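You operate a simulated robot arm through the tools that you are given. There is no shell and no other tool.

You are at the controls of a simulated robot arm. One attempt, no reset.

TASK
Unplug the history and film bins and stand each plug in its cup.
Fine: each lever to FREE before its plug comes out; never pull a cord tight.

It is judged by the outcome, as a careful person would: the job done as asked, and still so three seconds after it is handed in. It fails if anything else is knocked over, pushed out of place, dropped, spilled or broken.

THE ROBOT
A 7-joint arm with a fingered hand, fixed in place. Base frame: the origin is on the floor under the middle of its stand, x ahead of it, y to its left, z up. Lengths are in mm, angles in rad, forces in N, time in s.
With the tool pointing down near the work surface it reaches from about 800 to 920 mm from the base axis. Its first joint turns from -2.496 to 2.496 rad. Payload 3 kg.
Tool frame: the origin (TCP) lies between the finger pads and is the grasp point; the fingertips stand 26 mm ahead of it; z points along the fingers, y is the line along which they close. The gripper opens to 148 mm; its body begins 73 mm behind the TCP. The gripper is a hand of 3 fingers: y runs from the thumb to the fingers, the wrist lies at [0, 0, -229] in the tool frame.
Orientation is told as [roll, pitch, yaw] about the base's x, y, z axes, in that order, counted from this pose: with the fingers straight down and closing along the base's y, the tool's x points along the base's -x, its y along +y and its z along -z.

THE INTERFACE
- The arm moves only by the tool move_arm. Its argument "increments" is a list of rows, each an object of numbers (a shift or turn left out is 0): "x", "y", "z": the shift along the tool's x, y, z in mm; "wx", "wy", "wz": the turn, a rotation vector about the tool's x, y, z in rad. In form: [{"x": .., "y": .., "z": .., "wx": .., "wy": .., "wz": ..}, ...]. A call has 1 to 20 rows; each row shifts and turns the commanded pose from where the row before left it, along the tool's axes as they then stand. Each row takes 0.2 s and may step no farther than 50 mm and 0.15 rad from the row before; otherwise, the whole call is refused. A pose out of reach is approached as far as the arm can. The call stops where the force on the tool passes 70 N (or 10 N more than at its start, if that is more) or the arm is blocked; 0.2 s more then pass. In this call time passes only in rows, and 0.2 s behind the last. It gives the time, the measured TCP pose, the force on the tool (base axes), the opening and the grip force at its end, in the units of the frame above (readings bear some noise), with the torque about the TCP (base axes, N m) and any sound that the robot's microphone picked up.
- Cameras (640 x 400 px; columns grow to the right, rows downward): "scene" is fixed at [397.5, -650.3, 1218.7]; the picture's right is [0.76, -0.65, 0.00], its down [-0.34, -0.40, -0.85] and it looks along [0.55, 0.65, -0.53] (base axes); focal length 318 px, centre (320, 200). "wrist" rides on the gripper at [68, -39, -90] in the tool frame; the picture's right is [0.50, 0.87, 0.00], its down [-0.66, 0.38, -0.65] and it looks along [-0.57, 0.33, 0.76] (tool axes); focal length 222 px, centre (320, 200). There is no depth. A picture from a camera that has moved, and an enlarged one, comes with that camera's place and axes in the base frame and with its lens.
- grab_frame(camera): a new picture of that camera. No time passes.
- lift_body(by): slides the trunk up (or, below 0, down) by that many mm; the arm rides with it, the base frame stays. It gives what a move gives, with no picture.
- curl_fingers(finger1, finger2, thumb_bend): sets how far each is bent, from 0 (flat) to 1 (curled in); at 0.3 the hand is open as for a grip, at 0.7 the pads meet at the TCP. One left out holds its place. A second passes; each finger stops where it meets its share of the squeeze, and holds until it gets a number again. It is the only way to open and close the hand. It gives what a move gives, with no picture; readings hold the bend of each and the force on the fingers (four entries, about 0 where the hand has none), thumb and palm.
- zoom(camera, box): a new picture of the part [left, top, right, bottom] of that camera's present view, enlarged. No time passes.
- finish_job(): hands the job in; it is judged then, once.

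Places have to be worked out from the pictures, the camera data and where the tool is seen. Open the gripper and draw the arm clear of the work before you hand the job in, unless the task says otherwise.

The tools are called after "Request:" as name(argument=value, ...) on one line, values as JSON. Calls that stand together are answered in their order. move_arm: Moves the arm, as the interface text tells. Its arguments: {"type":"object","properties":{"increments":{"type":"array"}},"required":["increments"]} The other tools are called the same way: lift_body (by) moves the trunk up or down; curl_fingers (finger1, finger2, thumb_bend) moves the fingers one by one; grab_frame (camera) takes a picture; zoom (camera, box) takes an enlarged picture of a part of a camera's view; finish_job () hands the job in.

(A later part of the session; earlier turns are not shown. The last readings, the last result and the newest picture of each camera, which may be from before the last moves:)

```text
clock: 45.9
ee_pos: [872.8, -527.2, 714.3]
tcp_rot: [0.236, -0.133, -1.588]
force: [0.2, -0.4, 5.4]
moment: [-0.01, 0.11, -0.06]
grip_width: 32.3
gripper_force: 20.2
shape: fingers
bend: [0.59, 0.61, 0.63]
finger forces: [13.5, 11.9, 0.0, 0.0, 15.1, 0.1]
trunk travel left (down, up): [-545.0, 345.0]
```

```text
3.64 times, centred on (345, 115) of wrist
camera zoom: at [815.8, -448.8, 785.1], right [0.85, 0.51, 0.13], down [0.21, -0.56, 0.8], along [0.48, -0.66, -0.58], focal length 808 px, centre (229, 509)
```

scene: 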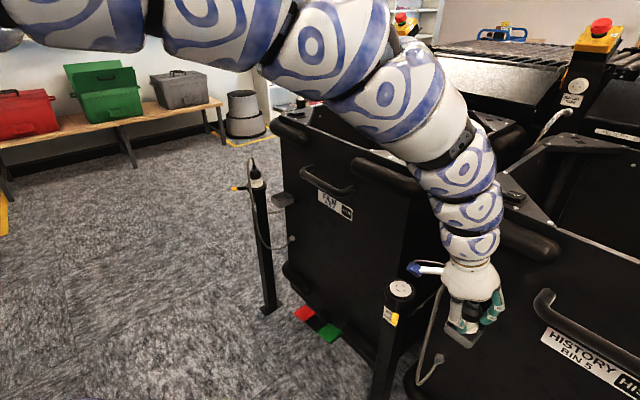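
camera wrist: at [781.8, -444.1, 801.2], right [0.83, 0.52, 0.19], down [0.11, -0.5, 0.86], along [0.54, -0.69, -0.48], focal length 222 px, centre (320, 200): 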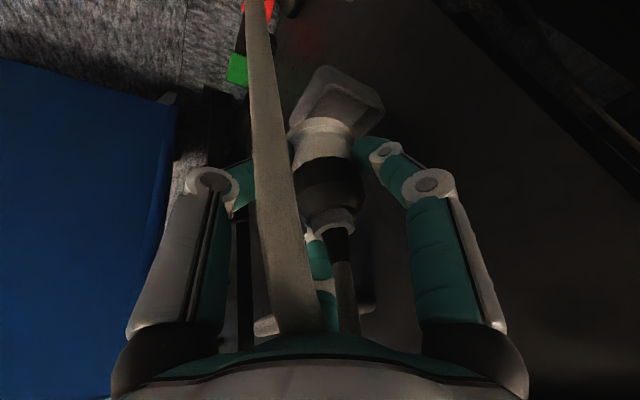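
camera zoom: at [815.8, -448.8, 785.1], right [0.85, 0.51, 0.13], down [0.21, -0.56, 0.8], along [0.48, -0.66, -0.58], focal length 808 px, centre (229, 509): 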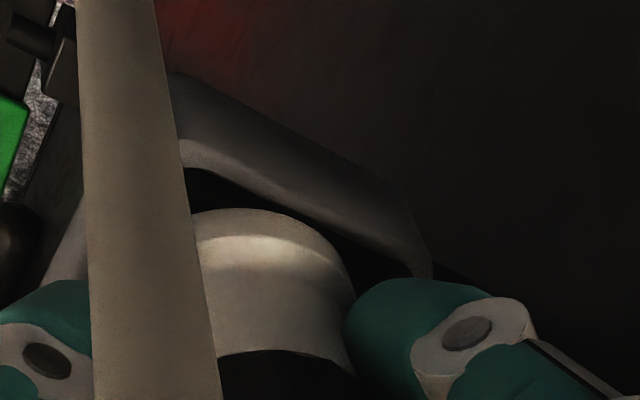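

A 5 N upward contact appears, located ~20 mm toward -x of the TCP — that is the thumb tip meeting the cup's -x rim while the plug base is ~8 mm inside the cup. I back up 1.5 mm and release the grip gradually so the plug settles onto the cup floor.

Request:
move_arm(increments=[{"x": -0.2, "y": 0.35, "z": -1.45}])

Request:
curl_fingers(finger1=0.57, finger2=0.58, thumb_bend=0.57)

Request:
zoom(camera="scene", box=[432, 290, 512, 352])

Request:
zoom(camera="wrist", box=[250, 60, 420, 220])

```text
clock: 46.3
ee_pos: [873.8, -529.5, 716.4]
tcp_rot: [0.233, -0.135, -1.589]
force: [0.7, -0.6, -1.1]
moment: [0.0, 0.01, -0.02]
grip_width: 32.6
gripper_force: 18.3
shape: fingers
bend: [0.59, 0.61, 0.63]
finger forces: [12.8, 11.2, 0.0, 0.0, 12.7, 0.1]
trunk travel left (down, up): [-545.0, 345.0]
```

```text
clock: 47.3
ee_pos: [873.6, -527.4, 717.1]
tcp_rot: [0.235, -0.132, -1.588]
force: [0.1, -0.7, 0.0]
moment: [0.01, -0.01, -0.03]
grip_width: 42.8
gripper_force: 0.3
shape: fingers
bend: [0.56, 0.57, 0.56]
finger forces: [0.1, 0.2, 0.0, 0.0, 0.1, 0.0]
trunk travel left (down, up): [-545.0, 345.0]
```

```text
6.45 times, centred on (472, 321) of scene
camera zoom: at [397.5, -650.3, 1218.7], right [0.76, -0.65, 0.0], down [-0.34, -0.4, -0.85], along [0.55, 0.65, -0.53], focal length 2050 px, centre (-661, -581)
```

zoom: 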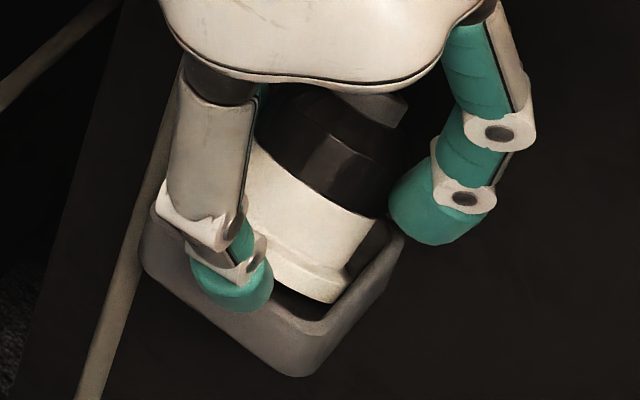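

```text
2.50 times, centred on (335, 140) of wrist
camera zoom: at [815.9, -449.2, 786.2], right [0.85, 0.51, 0.13], down [0.21, -0.56, 0.8], along [0.48, -0.66, -0.58], focal length 555 px, centre (282, 350)
```

zoom: 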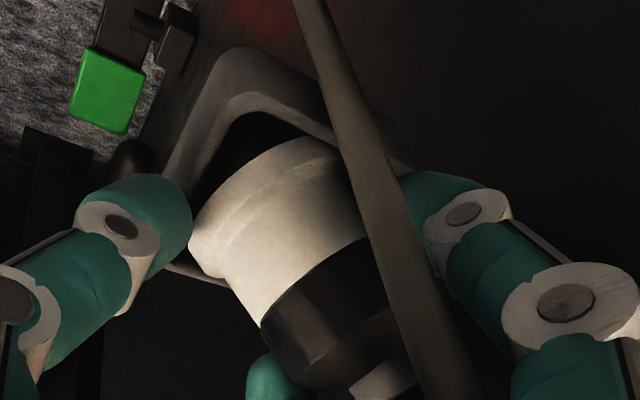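

The plug tipped toward +x when released: its -x flange edge was on the rim rather than the thumb, so the cup centre lies further +x than I assumed. The fingers still cage it; I look closer before re-gripping.

Request:
zoom(camera="scene", box=[440, 300, 504, 348])

Request:
zoom(camera="wrist", box=[270, 70, 390, 160])

Request:
grab_frame(camera="wrist")

```text
8.33 times, centred on (472, 324) of scene
camera zoom: at [397.5, -650.3, 1218.7], right [0.76, -0.65, 0.0], down [-0.34, -0.4, -0.85], along [0.55, 0.65, -0.53], focal length 2648 px, centre (-947, -833)
```

zoom: 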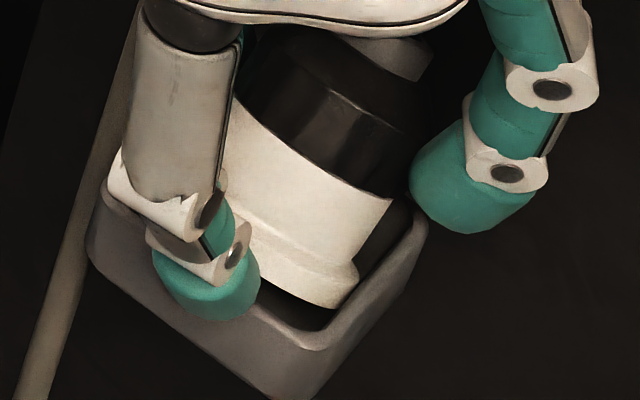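

```text
4.44 times, centred on (330, 115) of wrist
camera zoom: at [815.9, -449.2, 786.2], right [0.85, 0.51, 0.13], down [0.21, -0.56, 0.8], along [0.48, -0.66, -0.58], focal length 987 px, centre (276, 578)
```

zoom: 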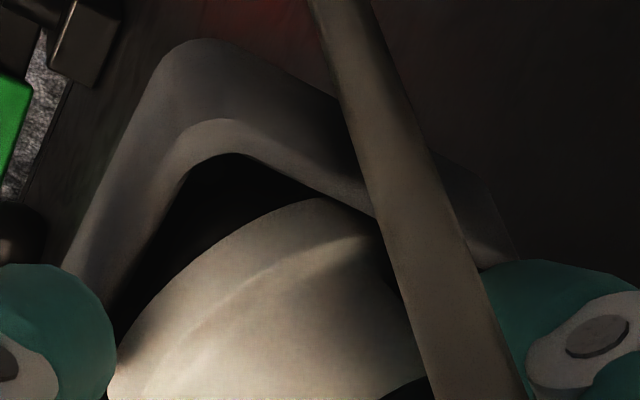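

```text
taken
camera wrist: at [815.9, -449.2, 786.2], right [0.85, 0.51, 0.13], down [0.21, -0.56, 0.8], along [0.48, -0.66, -0.58], focal length 222 px, centre (320, 200)
```

wrist: 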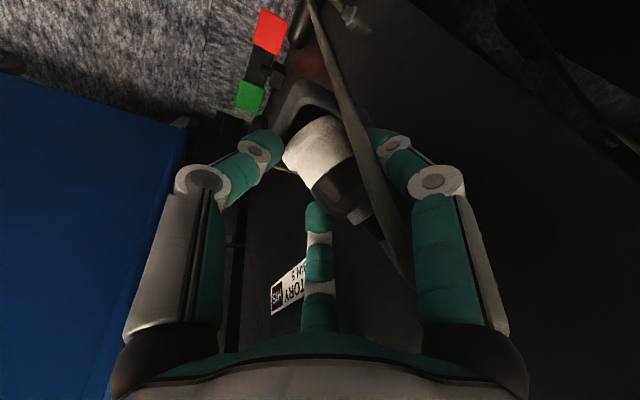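

The plug leans ~20° toward +x with its -x flange edge caught on the rim. I re-close the fingers moderately to straighten and hold it again.

Request:
curl_fingers(finger1=0.62, finger2=0.63, thumb_bend=0.62)

Request:
zoom(camera="scene", box=[440, 290, 504, 348])

Request:
zoom(camera="wrist", box=[260, 70, 400, 230])

```text
clock: 48.3
ee_pos: [873.6, -528.7, 716.2]
tcp_rot: [0.234, -0.132, -1.587]
force: [-0.2, -0.2, 0.7]
moment: [0.02, -0.02, 0.01]
grip_width: 29.7
gripper_force: 4.5
shape: fingers
bend: [0.58, 0.59, 0.62]
finger forces: [4.0, 3.8, 0.1, 0.0, 0.3, 0.0]
trunk travel left (down, up): [-545.0, 345.0]
```

```text
6.90 times, centred on (472, 319) of scene
camera zoom: at [397.5, -650.3, 1218.7], right [0.76, -0.65, 0.0], down [-0.34, -0.4, -0.85], along [0.55, 0.65, -0.53], focal length 2192 px, centre (-728, -621)
```

zoom: 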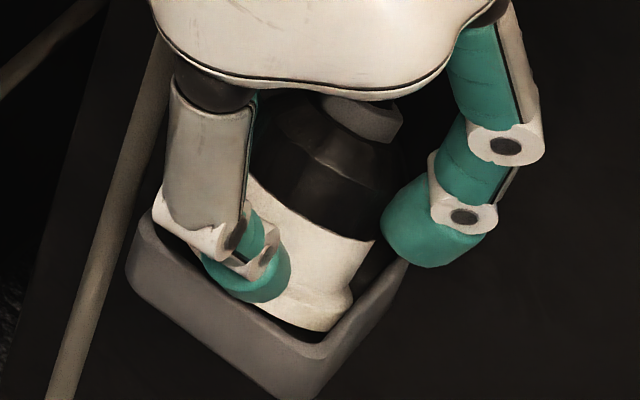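

```text
2.50 times, centred on (330, 150) of wrist
camera zoom: at [815.8, -449.1, 786.3], right [0.85, 0.51, 0.13], down [0.21, -0.56, 0.8], along [0.48, -0.66, -0.58], focal length 555 px, centre (295, 325)
```

zoom: 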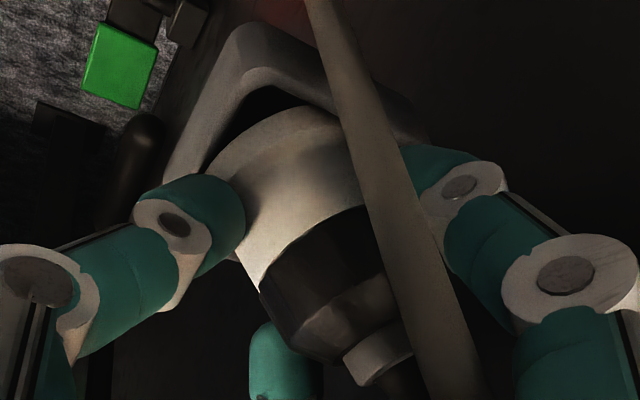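

The plug is straighter but still leaning ~11° toward (+x,+y) and held lightly. I firm the grip, then lift slightly to re-align it over the cup.

Request:
curl_fingers(finger1=0.72, finger2=0.72, thumb_bend=0.68)

Request:
zoom(camera="scene", box=[440, 290, 504, 348])

Request:
zoom(camera="wrist", box=[260, 70, 400, 230])

```text
clock: 49.3
ee_pos: [871.7, -526.9, 716.9]
tcp_rot: [0.234, -0.134, -1.586]
force: [1.1, 1.8, -1.1]
moment: [0.03, 0.02, -0.01]
grip_width: 24.4
gripper_force: 13.1
shape: fingers
bend: [0.58, 0.6, 0.66]
finger forces: [10.8, 9.7, 0.0, 0.1, 5.1, 0.1]
trunk travel left (down, up): [-545.0, 345.0]
```

```text
6.90 times, centred on (472, 319) of scene
camera zoom: at [397.5, -650.3, 1218.7], right [0.76, -0.65, 0.0], down [-0.34, -0.4, -0.85], along [0.55, 0.65, -0.53], focal length 2192 px, centre (-728, -621)
```

zoom: 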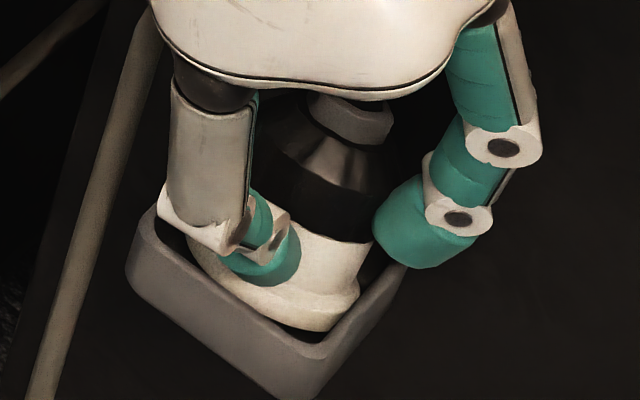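

```text
2.50 times, centred on (330, 150) of wrist
camera zoom: at [815.9, -449.1, 786.2], right [0.85, 0.51, 0.13], down [0.21, -0.56, 0.8], along [0.48, -0.66, -0.58], focal length 555 px, centre (295, 325)
```

zoom: 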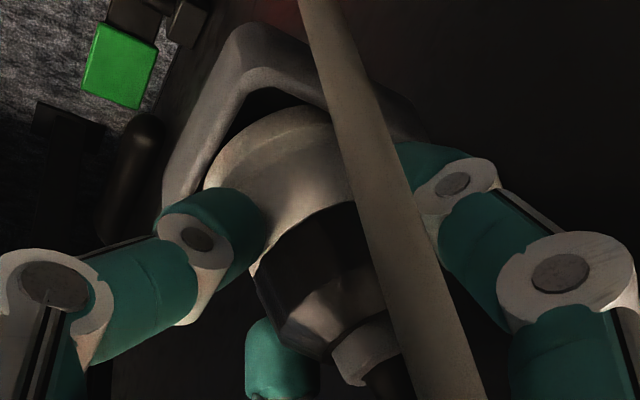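

The re-grip settled the plug more upright (≈8° lean), with its base centre near (879,-525) while the cup centre should be near (883,-529). I lift 8 mm, tilt the hand to bring the plug vertical, shift accordingly and look again.

Request:
move_arm(increments=[{"x": -0.54, "y": 0.93, "z": -3.86}, {"x": -0.54, "y": 0.93, "z": -3.86}, {"wx": -0.0595, "wy": 0.0225, "wz": 0.0135}, {"wx": -0.0595, "wy": 0.0225, "wz": 0.0135}, {"x": -7.0, "y": -1.6, "z": 0}])

Request:
zoom(camera="scene", box=[440, 290, 504, 348])

Request:
zoom(camera="wrist", box=[250, 50, 410, 230])

```text
clock: 50.5
ee_pos: [872.8, -532.8, 722.5]
tcp_rot: [0.354, -0.083, -1.599]
force: [-4.3, 8.3, 0.1]
moment: [0.34, 0.16, 0.12]
grip_width: 24.6
gripper_force: 15.1
shape: fingers
bend: [0.58, 0.61, 0.66]
finger forces: [13.8, 8.2, 0.1, 0.1, 8.5, 0.0]
trunk travel left (down, up): [-545.0, 345.0]
```

```text
6.90 times, centred on (472, 319) of scene
camera zoom: at [397.5, -650.3, 1218.7], right [0.76, -0.65, 0.0], down [-0.34, -0.4, -0.85], along [0.55, 0.65, -0.53], focal length 2192 px, centre (-728, -621)
```

zoom: 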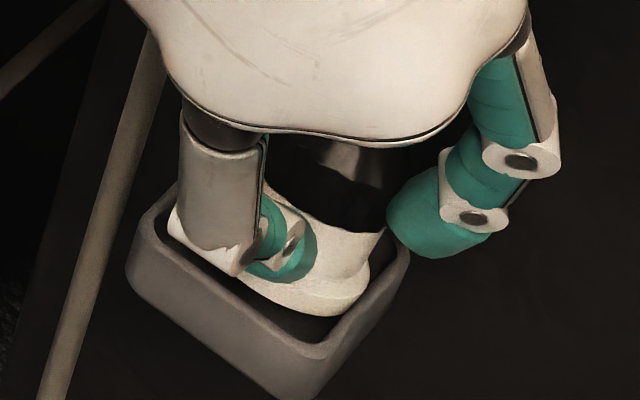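

```text
2.22 times, centred on (330, 140) of wrist
camera zoom: at [806.1, -457.0, 789.3], right [0.83, 0.5, 0.26], down [0.11, -0.6, 0.8], along [0.55, -0.63, -0.55], focal length 494 px, centre (298, 333)
```

zoom: 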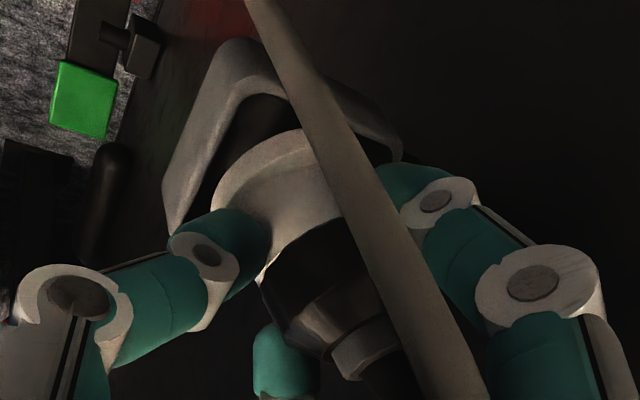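

The lateral reaction (-4,+8 N at ~40 mm below the TCP) tells me the base is now inside the cup, pressed against its +x/-y walls. I relieve that by moving (-1.5,+3) and then lower gently.

Request:
move_arm(increments=[{"x": 2.95, "y": -1.4, "z": -0.78}])

Request:
move_arm(increments=[{"x": 0.17, "y": -0.69, "z": 1.87}, {"x": 0.17, "y": -0.69, "z": 1.87}])

Request:
zoom(camera="scene", box=[440, 290, 504, 348])

Request:
zoom(camera="wrist", box=[250, 50, 410, 230])

```text
clock: 50.9
ee_pos: [870.5, -531.9, 723.2]
tcp_rot: [0.355, -0.083, -1.6]
force: [-1.2, 3.6, -1.6]
moment: [0.18, 0.07, 0.08]
grip_width: 24.2
gripper_force: 13.0
shape: fingers
bend: [0.58, 0.61, 0.66]
finger forces: [12.1, 9.5, 0.0, 0.0, 5.3, 0.0]
trunk travel left (down, up): [-545.0, 345.0]
```

```text
clock: 51.5
ee_pos: [870.6, -532.0, 719.6]
tcp_rot: [0.353, -0.082, -1.6]
force: [-0.5, 2.5, 0.1]
moment: [0.1, 0.04, 0.01]
grip_width: 24.2
gripper_force: 13.4
shape: fingers
bend: [0.58, 0.61, 0.66]
finger forces: [12.0, 9.6, 0.0, 0.0, 5.3, 0.0]
trunk travel left (down, up): [-545.0, 345.0]
```

```text
6.90 times, centred on (472, 319) of scene
camera zoom: at [397.5, -650.3, 1218.7], right [0.76, -0.65, 0.0], down [-0.34, -0.4, -0.85], along [0.55, 0.65, -0.53], focal length 2192 px, centre (-728, -621)
```

zoom: 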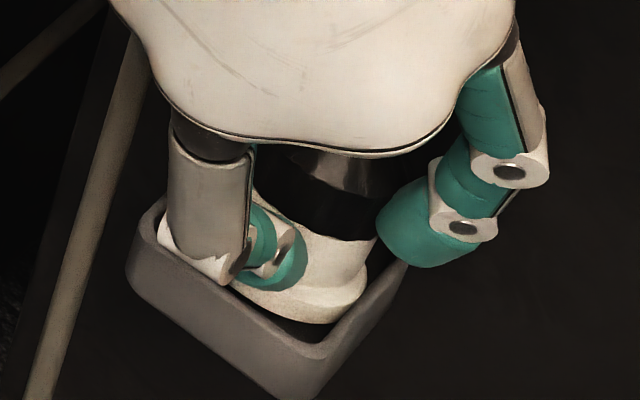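

```text
2.22 times, centred on (330, 140) of wrist
camera zoom: at [804.4, -455.7, 785.8], right [0.83, 0.5, 0.26], down [0.11, -0.6, 0.8], along [0.55, -0.63, -0.55], focal length 494 px, centre (298, 333)
```

zoom: 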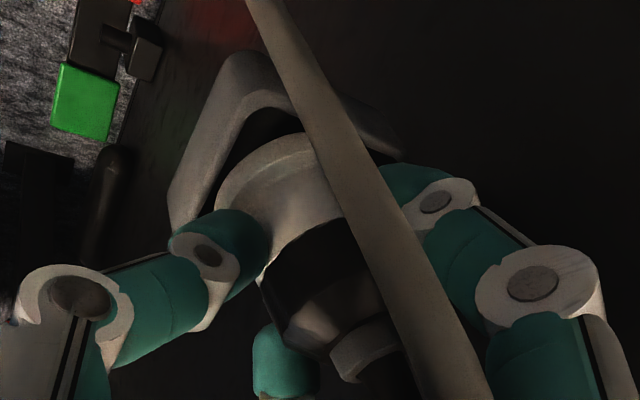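

The plug is now close to upright (≤3°) and inside the cup. I relieve another 1.5 mm in +y and continue lowering until the floor is felt.

Request:
move_arm(increments=[{"x": 1.5, "y": 0, "z": -0.13}, {"x": 0.17, "y": -0.69, "z": 1.87}, {"x": 0.17, "y": -0.69, "z": 1.87}])

Request:
move_arm(increments=[{"x": 0.17, "y": -0.69, "z": 1.87}])

Request:
zoom(camera="scene", box=[440, 290, 504, 348])

Request:
zoom(camera="wrist", box=[250, 50, 410, 230])

```text
clock: 52.3
ee_pos: [869.4, -529.9, 715.9]
tcp_rot: [0.354, -0.083, -1.602]
force: [-1.2, 0.4, -0.6]
moment: [-0.01, 0.05, 0.02]
grip_width: 23.9
gripper_force: 13.3
shape: fingers
bend: [0.58, 0.61, 0.66]
finger forces: [11.0, 10.4, 0.1, 0.0, 5.1, 0.1]
trunk travel left (down, up): [-545.0, 345.0]
```

```text
clock: 52.7
ee_pos: [868.6, -528.7, 714.1]
tcp_rot: [0.354, -0.081, -1.601]
force: [-0.7, -0.1, -0.4]
moment: [0.01, 0.06, -0.01]
grip_width: 24.2
gripper_force: 13.5
shape: fingers
bend: [0.58, 0.61, 0.66]
finger forces: [11.1, 10.5, 0.1, 0.1, 5.5, 0.0]
trunk travel left (down, up): [-545.0, 345.0]
```

```text
6.90 times, centred on (472, 319) of scene
camera zoom: at [397.5, -650.3, 1218.7], right [0.76, -0.65, 0.0], down [-0.34, -0.4, -0.85], along [0.55, 0.65, -0.53], focal length 2192 px, centre (-728, -621)
```

zoom: 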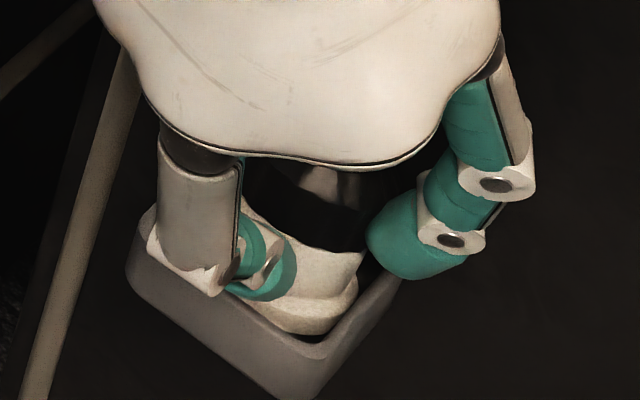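

```text
2.22 times, centred on (330, 140) of wrist
camera zoom: at [804.3, -454.2, 779.7], right [0.83, 0.5, 0.26], down [0.11, -0.6, 0.8], along [0.55, -0.63, -0.55], focal length 494 px, centre (298, 333)
```

zoom: 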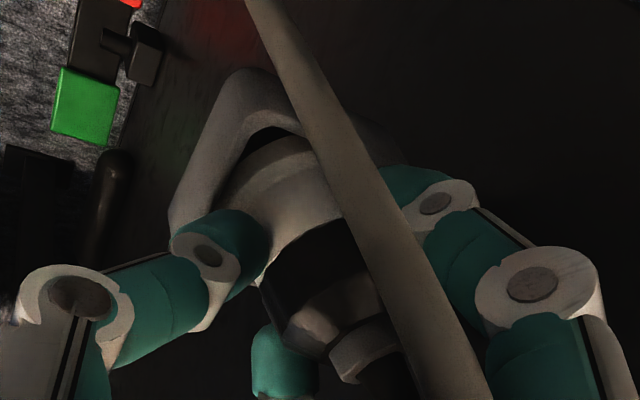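

Still no floor contact and lateral forces are near zero; the flange is now visibly below the rim line. I continue lowering in 1.5–2 mm steps.

Request:
move_arm(increments=[{"x": 0.17, "y": -0.69, "z": 1.87}])

Request:
move_arm(increments=[{"x": 0.17, "y": -0.69, "z": 1.87}])

Request:
zoom(camera="scene", box=[440, 290, 504, 348])

Request:
zoom(camera="wrist", box=[250, 50, 410, 230])

```text
clock: 53.1
ee_pos: [869.9, -530.1, 712.2]
tcp_rot: [0.353, -0.082, -1.6]
force: [-1.5, -0.4, 0.1]
moment: [0.02, 0.07, 0.01]
grip_width: 24.3
gripper_force: 13.6
shape: fingers
bend: [0.58, 0.61, 0.66]
finger forces: [11.4, 10.5, 0.1, 0.0, 5.7, 0.0]
trunk travel left (down, up): [-545.0, 345.0]
```

```text
clock: 53.5
ee_pos: [871.3, -530.3, 710.8]
tcp_rot: [0.356, -0.081, -1.6]
force: [-6.1, 1.0, 5.7]
moment: [0.03, 0.11, 0.04]
grip_width: 24.3
gripper_force: 16.3
shape: fingers
bend: [0.58, 0.61, 0.66]
finger forces: [12.5, 10.9, 0.1, 0.0, 8.6, 0.1]
trunk travel left (down, up): [-545.0, 345.0]
```

```text
6.90 times, centred on (472, 319) of scene
camera zoom: at [397.5, -650.3, 1218.7], right [0.76, -0.65, 0.0], down [-0.34, -0.4, -0.85], along [0.55, 0.65, -0.53], focal length 2192 px, centre (-728, -621)
```

zoom: 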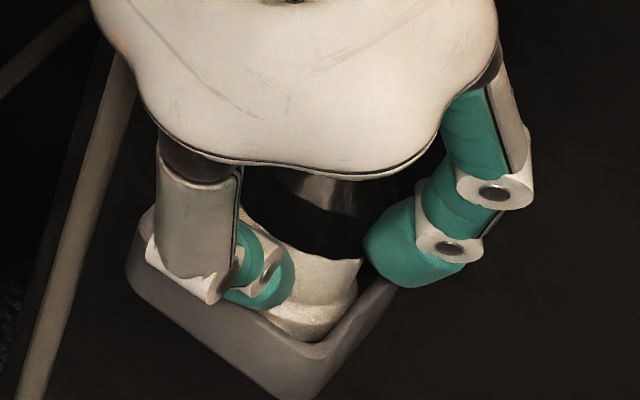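

```text
2.22 times, centred on (330, 140) of wrist
camera zoom: at [804.2, -454.5, 777.0], right [0.83, 0.5, 0.26], down [0.11, -0.6, 0.8], along [0.55, -0.63, -0.55], focal length 494 px, centre (298, 333)
```

zoom: 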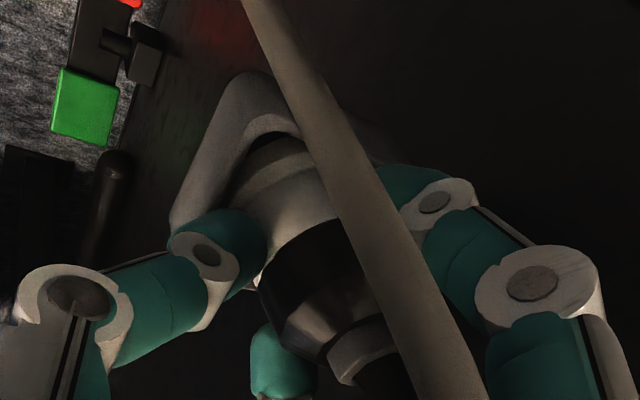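

Contact again (up 5.7 N), with the flange now well below the rim in both views and the plug near upright, so it is on or within a couple of mm of the floor. I release gradually and check that it stays upright.

Request:
curl_fingers(finger1=0.56, finger2=0.58, thumb_bend=0.62)

Request:
zoom(camera="scene", box=[440, 290, 504, 348])

Request:
zoom(camera="wrist", box=[250, 50, 410, 230])

```text
clock: 54.5
ee_pos: [870.9, -529.8, 708.7]
tcp_rot: [0.357, -0.083, -1.6]
force: [0.5, -0.3, 0.1]
moment: [0.0, -0.01, 0.01]
grip_width: 33.2
gripper_force: 0.3
shape: fingers
bend: [0.56, 0.57, 0.62]
finger forces: [0.2, 0.0, 0.1, 0.0, 0.9, 0.0]
trunk travel left (down, up): [-545.0, 345.0]
```

```text
6.90 times, centred on (472, 319) of scene
camera zoom: at [397.5, -650.3, 1218.7], right [0.76, -0.65, 0.0], down [-0.34, -0.4, -0.85], along [0.55, 0.65, -0.53], focal length 2192 px, centre (-728, -621)
```

zoom: 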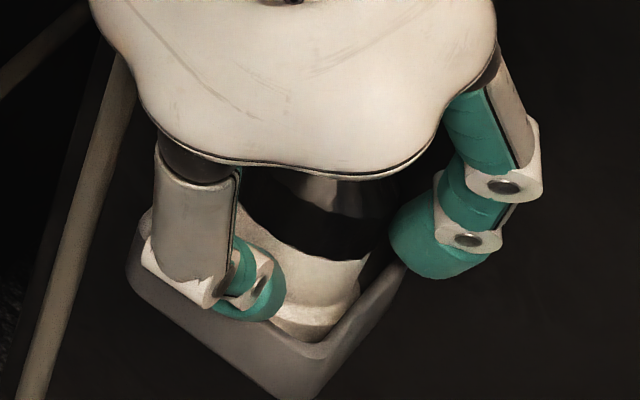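

```text
2.22 times, centred on (330, 140) of wrist
camera zoom: at [804.8, -454.2, 776.0], right [0.83, 0.5, 0.26], down [0.11, -0.6, 0.8], along [0.55, -0.63, -0.55], focal length 494 px, centre (298, 333)
```

zoom: 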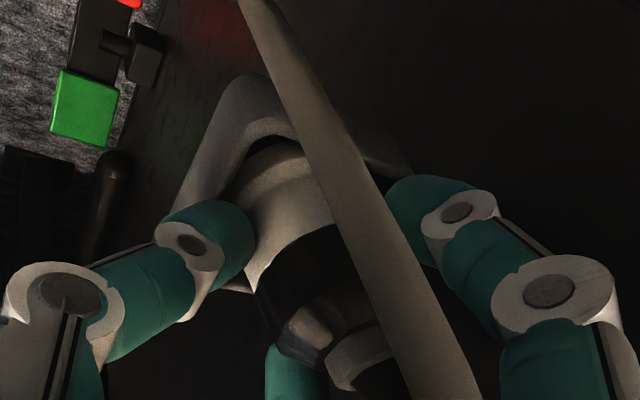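

The plug stayed in place with the fingers off it. I raise the hand 5 mm, open the fingers wider, and look at how it stands.

Request:
move_arm(increments=[{"x": -0.4, "y": 1.7, "z": -4.7}])

Request:
curl_fingers(finger1=0.5, finger2=0.5, thumb_bend=0.54)

Request:
zoom(camera="scene", box=[440, 280, 512, 348])

Request:
zoom(camera="wrist", box=[240, 50, 420, 250])

```text
clock: 54.9
ee_pos: [870.7, -530.3, 714.8]
tcp_rot: [0.354, -0.083, -1.601]
force: [-0.8, 0.8, -0.4]
moment: [0.02, 0.03, -0.03]
grip_width: 33.5
gripper_force: 0.5
shape: fingers
bend: [0.56, 0.57, 0.62]
finger forces: [0.1, 0.0, 0.1, 0.1, 0.3, 0.0]
trunk travel left (down, up): [-545.0, 345.0]
```

```text
clock: 55.9
ee_pos: [869.7, -529.8, 714.3]
tcp_rot: [0.354, -0.083, -1.599]
force: [0.5, -0.2, 0.8]
moment: [-0.04, 0.01, 0.01]
grip_width: 54.7
gripper_force: 0.0
shape: fingers
bend: [0.5, 0.5, 0.54]
finger forces: [0.1, 0.0, 0.0, 0.0, 0.0, 0.0]
trunk travel left (down, up): [-545.0, 345.0]
```

```text
5.88 times, centred on (476, 314) of scene
camera zoom: at [397.5, -650.3, 1218.7], right [0.76, -0.65, 0.0], down [-0.34, -0.4, -0.85], along [0.55, 0.65, -0.53], focal length 1869 px, centre (-598, -471)
```

zoom: 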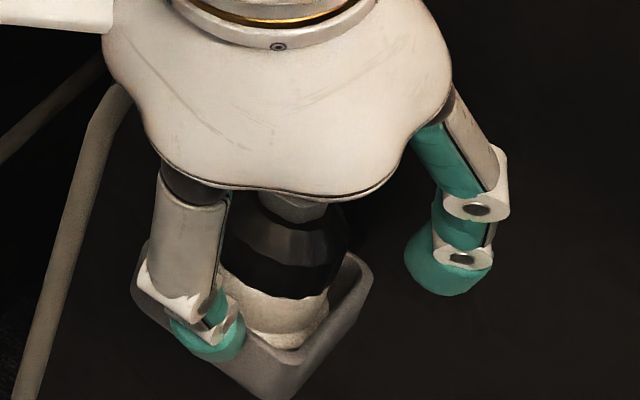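

```text
2.00 times, centred on (330, 150) of wrist
camera zoom: at [804.4, -454.3, 780.8], right [0.83, 0.5, 0.26], down [0.11, -0.6, 0.8], along [0.55, -0.63, -0.55], focal length 444 px, centre (300, 300)
```

zoom: 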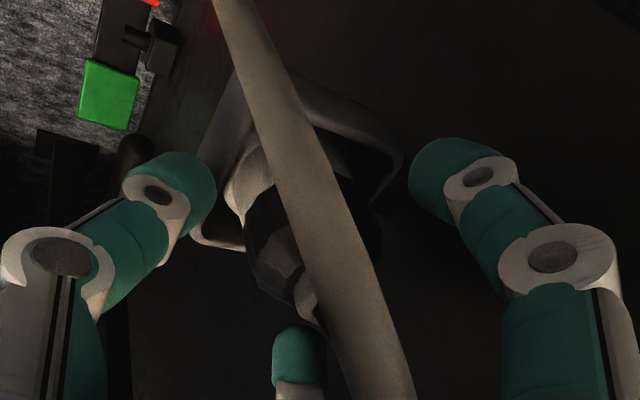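

The plug stands upright in the history cup by itself. I open the +x-side fingers a bit more and back out along the tool axis (up and toward the robot), away from bumper and plug.

Request:
curl_fingers(finger1=0.4, finger2=0.4, thumb_bend=0.5)

Request:
move_arm(increments=[{"z": -10}, {"z": -15}, {"z": -20}, {"z": -20}])

Request:
grab_frame(camera="wrist")

Request:
zoom(camera="scene", box=[400, 220, 560, 380])

```text
clock: 56.9
ee_pos: [870.2, -528.9, 715.9]
tcp_rot: [0.354, -0.083, -1.601]
force: [0.5, 0.3, -1.0]
moment: [0.0, 0.0, 0.02]
grip_width: 78.7
gripper_force: 0.0
shape: fingers
bend: [0.4, 0.4, 0.5]
finger forces: [0.0, 0.0, 0.1, 0.1, 0.1, 0.0]
trunk travel left (down, up): [-545.0, 345.0]
```

```text
clock: 57.9
ee_pos: [848.3, -523.4, 776.9]
tcp_rot: [0.356, -0.084, -1.6]
force: [0.8, -1.3, 1.1]
moment: [-0.05, 0.03, -0.02]
grip_width: 78.7
gripper_force: 0.0
shape: fingers
bend: [0.4, 0.4, 0.5]
finger forces: [0.1, 0.0, 0.0, 0.1, 0.0, 0.1]
trunk travel left (down, up): [-545.0, 345.0]
```

```text
taken
camera wrist: at [783.1, -447.0, 842.9], right [0.83, 0.5, 0.26], down [0.11, -0.59, 0.8], along [0.55, -0.63, -0.55], focal length 222 px, centre (320, 200)
```

wrist: 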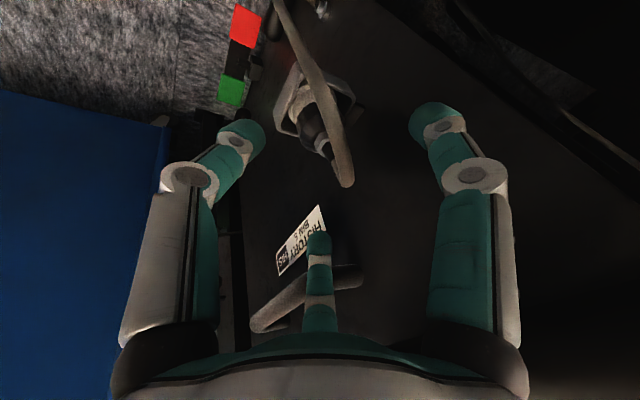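

```text
2.50 times, centred on (480, 300) of scene
camera zoom: at [397.5, -650.3, 1218.7], right [0.76, -0.65, 0.0], down [-0.34, -0.4, -0.85], along [0.55, 0.65, -0.53], focal length 794 px, centre (-80, -50)
```

zoom: 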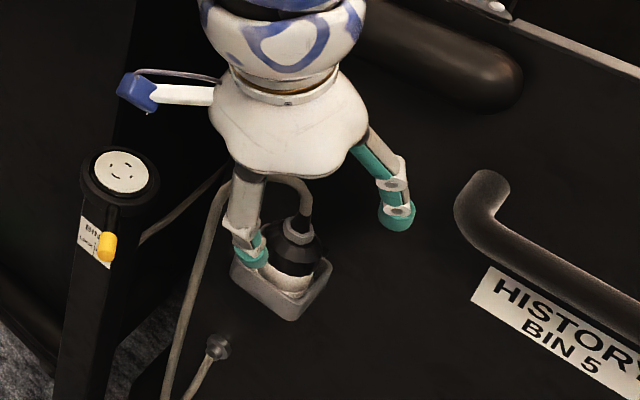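

History plug stands in its cup, lever at FREE. Before leaving I zoom in to confirm and to calibrate the cup geometry for the film bin.

Request:
zoom(camera="wrist", box=[250, 40, 390, 200])

Request:
zoom(camera="scene", box=[440, 285, 512, 350])

```text
2.50 times, centred on (320, 120) of wrist
camera zoom: at [783.1, -447.0, 842.9], right [0.83, 0.5, 0.26], down [0.11, -0.59, 0.8], along [0.55, -0.63, -0.55], focal length 555 px, centre (320, 400)
```

zoom: 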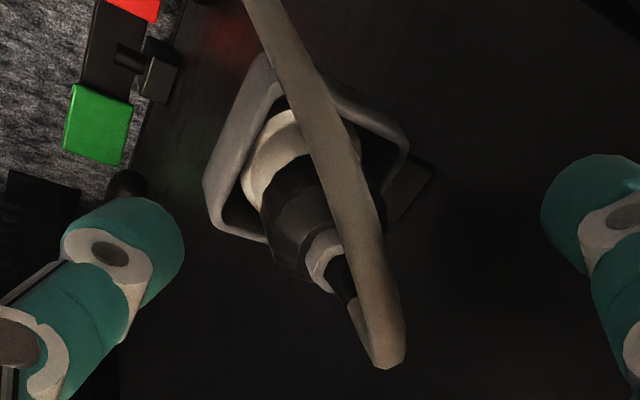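

```text
6.15 times, centred on (476, 318) of scene
camera zoom: at [397.5, -650.3, 1218.7], right [0.76, -0.65, 0.0], down [-0.34, -0.4, -0.85], along [0.55, 0.65, -0.53], focal length 1956 px, centre (-640, -523)
```

zoom: 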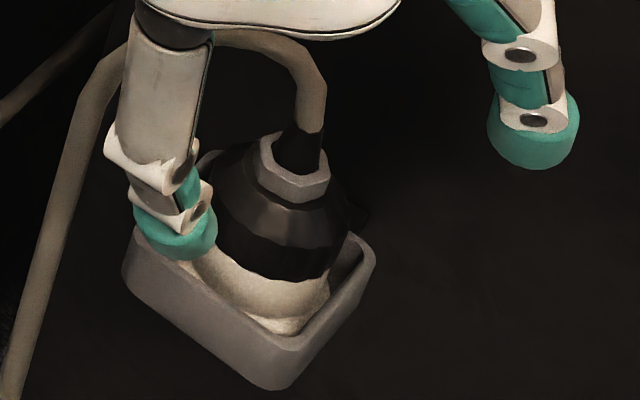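

The plug is inside the cup, roughly upright. I back off further to get an unobstructed view of it.

Request:
move_arm(increments=[{"z": -30}, {"z": -30, "y": -20}, {"y": -30}])

Request:
zoom(camera="wrist", box=[270, 20, 410, 150])

Request:
zoom(camera="scene", box=[430, 275, 510, 350])

Request:
grab_frame(camera="wrist")

```text
clock: 58.7
ee_pos: [798.6, -527.8, 794.4]
tcp_rot: [0.355, -0.082, -1.6]
force: [-0.5, 0.8, -0.2]
moment: [0.01, 0.01, 0.0]
grip_width: 78.8
gripper_force: 0.0
shape: fingers
bend: [0.4, 0.4, 0.5]
finger forces: [0.0, 0.0, 0.0, 0.0, 0.0, 0.0]
out of reach, approached as far as the arm can: row 2
trunk travel left (down, up): [-545.0, 345.0]
```

```text
3.08 times, centred on (340, 85) of wrist
camera zoom: at [732.6, -451.6, 860.0], right [0.83, 0.5, 0.26], down [0.11, -0.6, 0.79], along [0.55, -0.63, -0.55], focal length 684 px, centre (258, 554)
```

zoom: 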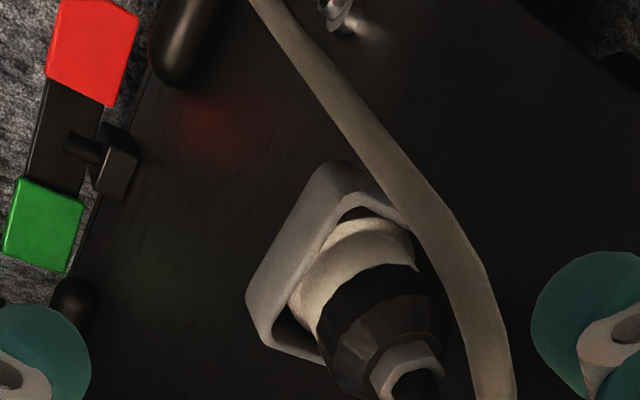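

```text
5.33 times, centred on (470, 312) of scene
camera zoom: at [397.5, -650.3, 1218.7], right [0.76, -0.65, 0.0], down [-0.34, -0.4, -0.85], along [0.55, 0.65, -0.53], focal length 1695 px, centre (-480, -400)
```

zoom: 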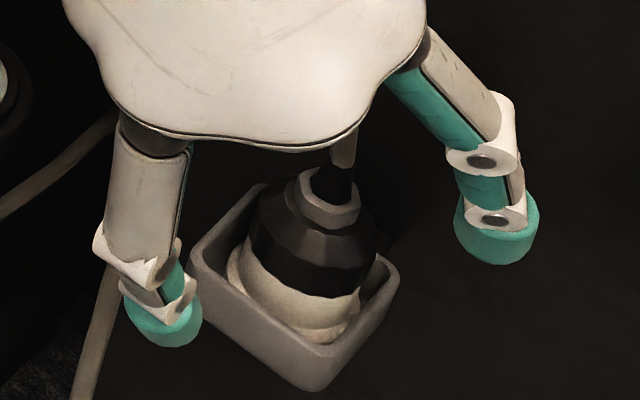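

```text
taken
camera wrist: at [732.6, -451.6, 860.0], right [0.83, 0.5, 0.26], down [0.11, -0.6, 0.79], along [0.55, -0.63, -0.55], focal length 222 px, centre (320, 200)
```

wrist: 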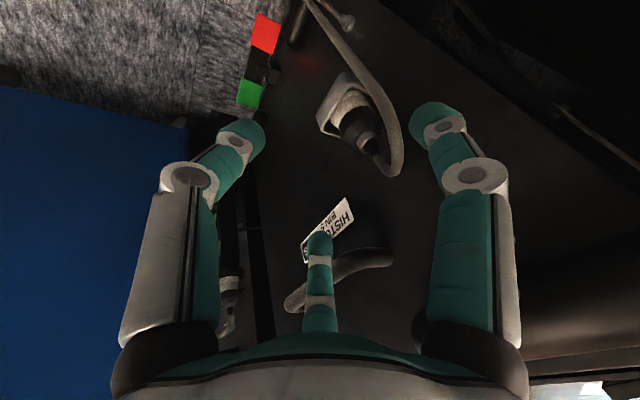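

The history plug stands fine in its cup. Now I raise the trunk so the hand is above all bins, and bring the tool back to straight-down while moving inward.

Request:
lift_body(by=170)

Request:
move_arm(increments=[{"wx": 0.1183, "wy": 0.0282, "y": -10, "x": 10}, {"wx": 0.1183, "wy": 0.0282, "y": -15, "x": 20}, {"wx": 0.1183, "wy": 0.0282, "y": -15, "x": 20}])

Request:
grab_frame(camera="scene")

```text
clock: 60.6
ee_pos: [798.8, -527.5, 964.3]
tcp_rot: [0.356, -0.082, -1.602]
force: [0.8, 0.5, 0.9]
moment: [0.01, -0.01, -0.02]
grip_width: 79.0
gripper_force: 0.0
shape: fingers
bend: [0.4, 0.4, 0.5]
finger forces: [0.0, 0.0, 0.1, 0.0, 0.0, 0.1]
trunk travel left (down, up): [-715.0, 175.0]
```

```text
clock: 61.4
ee_pos: [762.8, -477.5, 953.6]
tcp_rot: [-0.001, 0.001, -1.585]
force: [-0.3, 0.8, -0.7]
moment: [-0.02, 0.0, 0.03]
grip_width: 79.2
gripper_force: 0.0
shape: fingers
bend: [0.4, 0.4, 0.5]
finger forces: [0.0, 0.1, 0.0, 0.0, 0.0, 0.0]
trunk travel left (down, up): [-715.0, 175.0]
```

```text
taken
```

scene: 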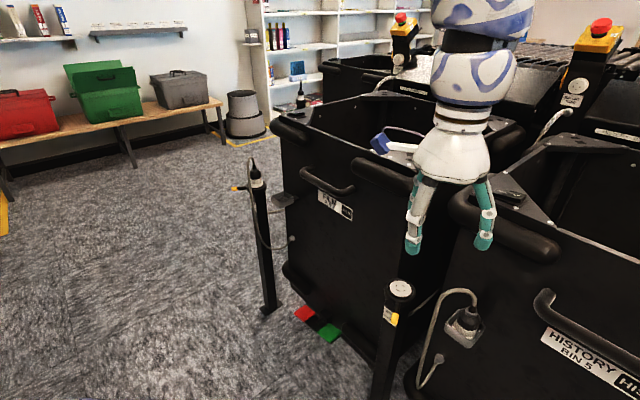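

The history plug is standing in its cup with a slack cord. Now I curl the two fingers, extend the thumb as pusher again, and travel above the bins to the +y side of the film post.

Request:
curl_fingers(finger1=1.0, finger2=1.0, thumb_bend=0.3)

Request:
move_arm(increments=[{"x": 38.5, "y": 18.5}, {"x": 38.5, "y": 18.5}, {"x": 40, "y": 16.7}, {"x": 40, "y": 16.7}, {"x": 40, "y": 16.7}, {"x": 43.3, "y": 10}, {"x": 43.3, "y": 10}, {"x": 43.3, "y": 10}, {"x": 37.5, "y": 2.5}, {"x": 37.5, "y": 2.5}, {"x": 37.5, "y": 2.5}, {"x": 37.5, "y": 2.5}])

Request:
move_arm(increments=[{"x": 37.5, "y": -2.5}, {"x": 37.5, "y": -2.5}, {"x": 37.5, "y": -2.5}, {"x": 37.5, "y": -2.5}, {"x": 46.7, "y": -10}, {"x": 46.7, "y": -10}, {"x": 46.7, "y": -10}, {"x": 36.7, "y": -13.3}, {"x": 36.7, "y": -13.3}, {"x": 36.7, "y": -13.3}])

Request:
move_arm(increments=[{"wz": -0.144}, {"wz": -0.144}, {"wz": -0.144}, {"wz": -0.144}, {"wz": -0.144}, {"wz": -0.144}, {"wz": -0.144}, {"wz": -0.144}, {"wz": -0.144}, {"wz": -0.144}, {"wz": -0.144}])

Request:
grab_frame(camera="wrist")

Request:
grab_frame(camera="scene")

```text
clock: 62.4
ee_pos: [760.2, -477.4, 953.0]
tcp_rot: [-0.003, 0.003, -1.584]
force: [1.1, 0.2, 0.0]
moment: [0.01, -0.01, 0.01]
grip_width: 63.9
gripper_force: 0.0
shape: fingers
bend: [0.9, 0.9, 0.3]
finger forces: [0.0, 0.0, 0.0, 0.0, 0.0, 0.0]
trunk travel left (down, up): [-715.0, 175.0]
```

```text
clock: 65.0
ee_pos: [895.6, -1.7, 952.6]
tcp_rot: [-0.001, -0.001, -1.586]
force: [0.3, 0.2, -0.2]
moment: [-0.02, 0.03, -0.01]
grip_width: 65.3
gripper_force: 0.0
shape: fingers
bend: [0.92, 0.91, 0.3]
finger forces: [0.1, 0.0, 0.0, 0.1, 0.2, 0.0]
trunk travel left (down, up): [-715.0, 175.0]
```

```text
clock: 67.2
ee_pos: [747.2, 325.1, 974.1]
tcp_rot: [-0.001, 0.002, -1.584]
force: [0.1, 1.0, 0.2]
moment: [0.0, 0.02, -0.01]
grip_width: 65.8
gripper_force: 0.1
shape: fingers
bend: [0.93, 0.92, 0.3]
finger forces: [0.0, 0.0, 0.0, 0.0, 0.0, 0.0]
out of reach, approached as far as the arm can: row 2, 3, 4, 5, 6, 7, 8, 9, 10
trunk travel left (down, up): [-715.0, 175.0]
```

```text
clock: 69.6
ee_pos: [750.3, 325.0, 974.6]
tcp_rot: [0.003, 0.001, 0.002]
force: [0.2, 0.3, 0.5]
moment: [0.01, -0.02, 0.02]
grip_width: 66.2
gripper_force: 0.1
shape: fingers
bend: [0.93, 0.93, 0.3]
finger forces: [0.0, 0.1, 0.0, 0.0, 0.0, 0.0]
trunk travel left (down, up): [-715.0, 175.0]
```

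```text
taken
camera wrist: at [682.3, 286.1, 1065.3], right [-0.5, 0.87, 0.0], down [0.66, 0.38, 0.65], along [0.56, 0.33, -0.76], focal length 222 px, centre (320, 200)
```

wrist: 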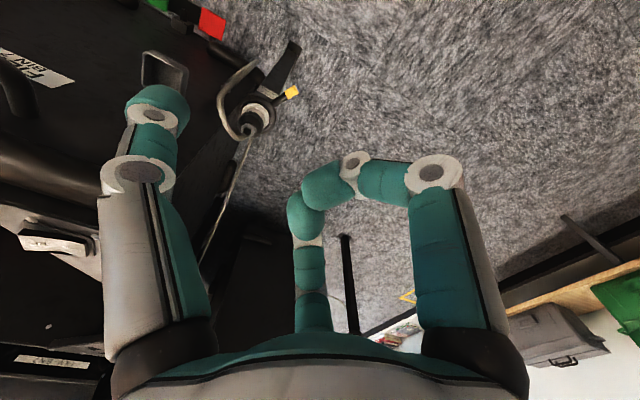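

```text
taken
```

scene: 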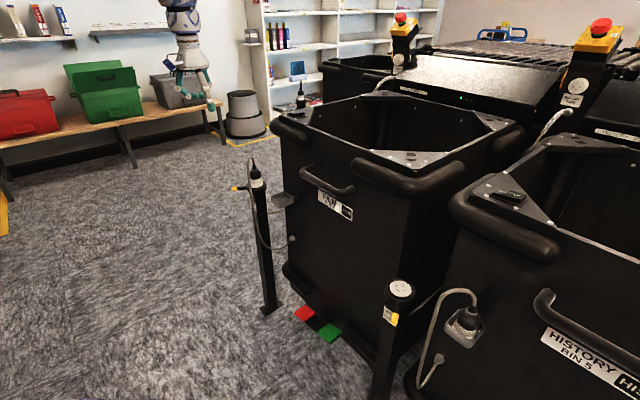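

The yaw of -90° hit a joint limit on this side, but the hand has ended up safe at [750,325,975] with yaw 0 now. I zoom in on the film post, lever, cord and cup.

Request:
zoom(camera="wrist", box=[200, 40, 328, 150])

Request:
zoom(camera="wrist", box=[100, 20, 228, 130])

Request:
zoom(camera="scene", box=[226, 150, 306, 220])

Request:
zoom(camera="scene", box=[430, 275, 510, 350])

```text
3.64 times, centred on (264, 95) of wrist
camera zoom: at [682.3, 286.1, 1065.3], right [-0.5, 0.87, 0.0], down [0.66, 0.38, 0.65], along [0.56, 0.33, -0.76], focal length 808 px, centre (524, 582)
```

zoom: 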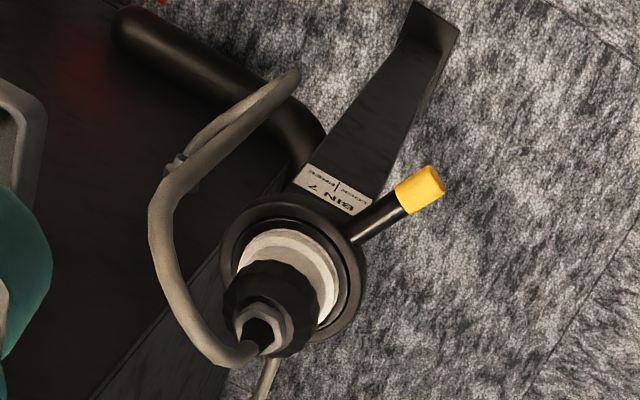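

```text
3.64 times, centred on (164, 75) of wrist
camera zoom: at [682.3, 286.1, 1065.3], right [-0.5, 0.87, 0.0], down [0.66, 0.38, 0.65], along [0.56, 0.33, -0.76], focal length 808 px, centre (887, 654)
```

zoom: 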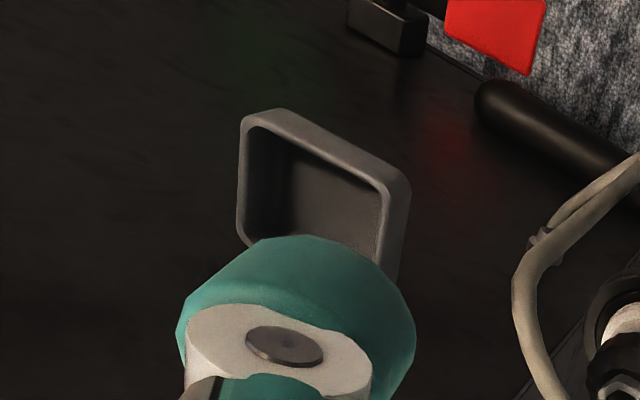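

```text
5.71 times, centred on (266, 185) of scene
camera zoom: at [397.5, -650.3, 1218.7], right [0.76, -0.65, 0.0], down [-0.34, -0.4, -0.85], along [0.55, 0.65, -0.53], focal length 1816 px, centre (629, 286)
```

zoom: 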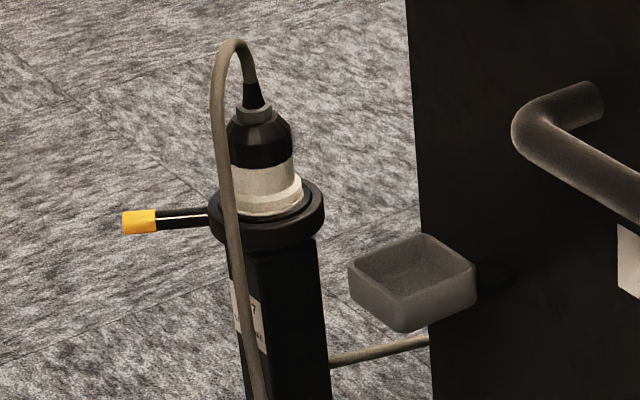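

```text
5.33 times, centred on (470, 312) of scene
camera zoom: at [397.5, -650.3, 1218.7], right [0.76, -0.65, 0.0], down [-0.34, -0.4, -0.85], along [0.55, 0.65, -0.53], focal length 1695 px, centre (-480, -400)
```

zoom: 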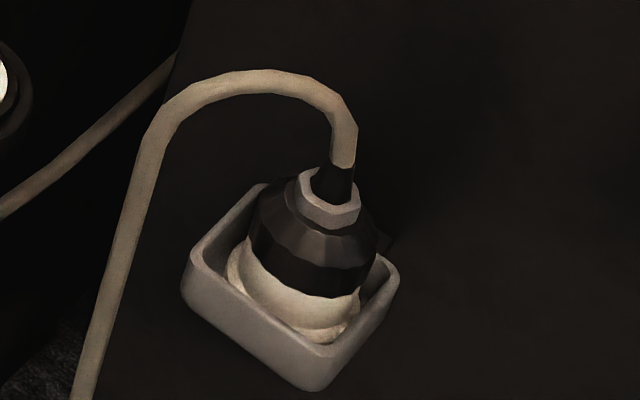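

Geometry of the film post matches BIN 5 shifted in y: post axis ≈(870,258), lever tip ≈(801,298,650), cord at ~225°, cup centre ≈(881,113). I move the hand to the +y side of the film lever at height, then lower with the trunk.

Request:
move_arm(increments=[{"x": -10, "y": 35}, {"x": -15, "y": 40}, {"x": -20, "y": 40}])

Request:
lift_body(by=-200)

Request:
grab_frame(camera="wrist")

Request:
grab_frame(camera="scene")

```text
clock: 70.4
ee_pos: [745.1, 337.5, 986.6]
tcp_rot: [0.002, 0.002, 0.0]
force: [0.8, -0.1, -0.3]
moment: [0.01, 0.04, 0.01]
grip_width: 66.1
gripper_force: 0.1
shape: fingers
bend: [0.94, 0.93, 0.3]
finger forces: [0.1, 0.0, 0.0, 0.0, 0.0, 0.0]
out of reach, approached as far as the arm can: row 1, 2, 3
trunk travel left (down, up): [-715.0, 175.0]
```

```text
clock: 72.6
ee_pos: [744.1, 337.2, 787.5]
tcp_rot: [0.002, 0.002, -0.003]
force: [0.3, -0.8, 0.6]
moment: [-0.02, -0.01, 0.01]
grip_width: 66.1
gripper_force: 0.1
shape: fingers
bend: [0.94, 0.93, 0.3]
finger forces: [0.0, 0.1, 0.1, 0.0, 0.0, 0.1]
trunk travel left (down, up): [-515.0, 375.0]
```

```text
taken
camera wrist: at [677.0, 300.0, 878.3], right [-0.5, 0.87, 0.0], down [0.66, 0.38, 0.65], along [0.57, 0.33, -0.76], focal length 222 px, centre (320, 200)
```

wrist: 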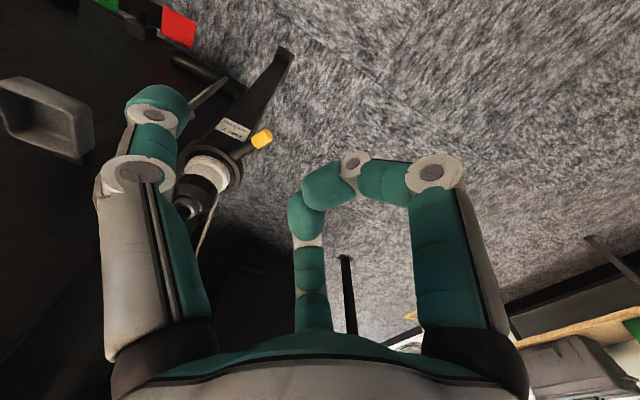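

```text
taken
```

scene: 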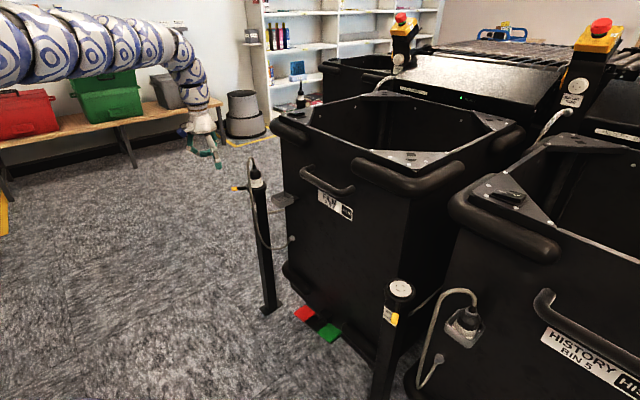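

The arm is stuck in an awkward configuration (limited at radius ~818 here). I raise again and go back toward the centre with yaw 0 to let the arm reconfigure, then re-approach the +y side.

Request:
lift_body(by=180)

Request:
move_arm(increments=[{"x": -10, "y": -40}, {"x": -15, "y": -40}, {"x": -20, "y": -40}, {"x": -20, "y": -40}, {"x": -20, "y": -40}, {"x": -15, "y": -40}, {"x": -15, "y": -40}, {"x": -10, "y": -40}])

Request:
grab_frame(camera="scene")

```text
clock: 74.6
ee_pos: [744.3, 337.6, 967.2]
tcp_rot: [0.001, 0.002, -0.001]
force: [-0.1, 0.1, -1.6]
moment: [0.01, -0.01, 0.0]
grip_width: 66.4
gripper_force: 0.0
shape: fingers
bend: [0.94, 0.93, 0.3]
finger forces: [0.0, 0.1, 0.0, 0.1, 0.0, 0.1]
trunk travel left (down, up): [-695.0, 195.0]
```

```text
clock: 76.4
ee_pos: [867.6, 16.2, 965.7]
tcp_rot: [0.002, 0.003, 0.0]
force: [-0.3, 0.6, 0.3]
moment: [-0.01, -0.01, 0.01]
grip_width: 66.7
gripper_force: 0.1
shape: fingers
bend: [0.95, 0.94, 0.3]
finger forces: [0.1, 0.1, 0.1, 0.1, 0.0, 0.1]
trunk travel left (down, up): [-695.0, 195.0]
```

```text
taken
```

scene: 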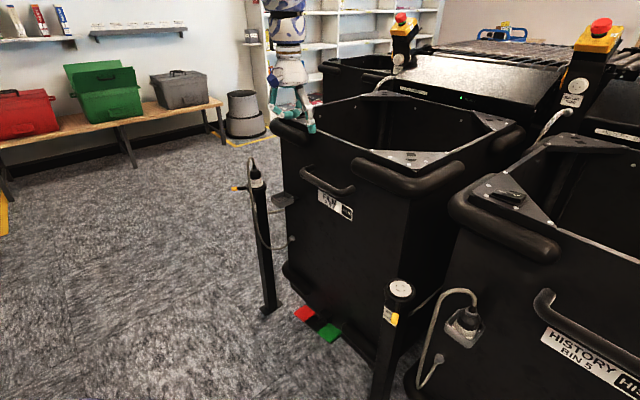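

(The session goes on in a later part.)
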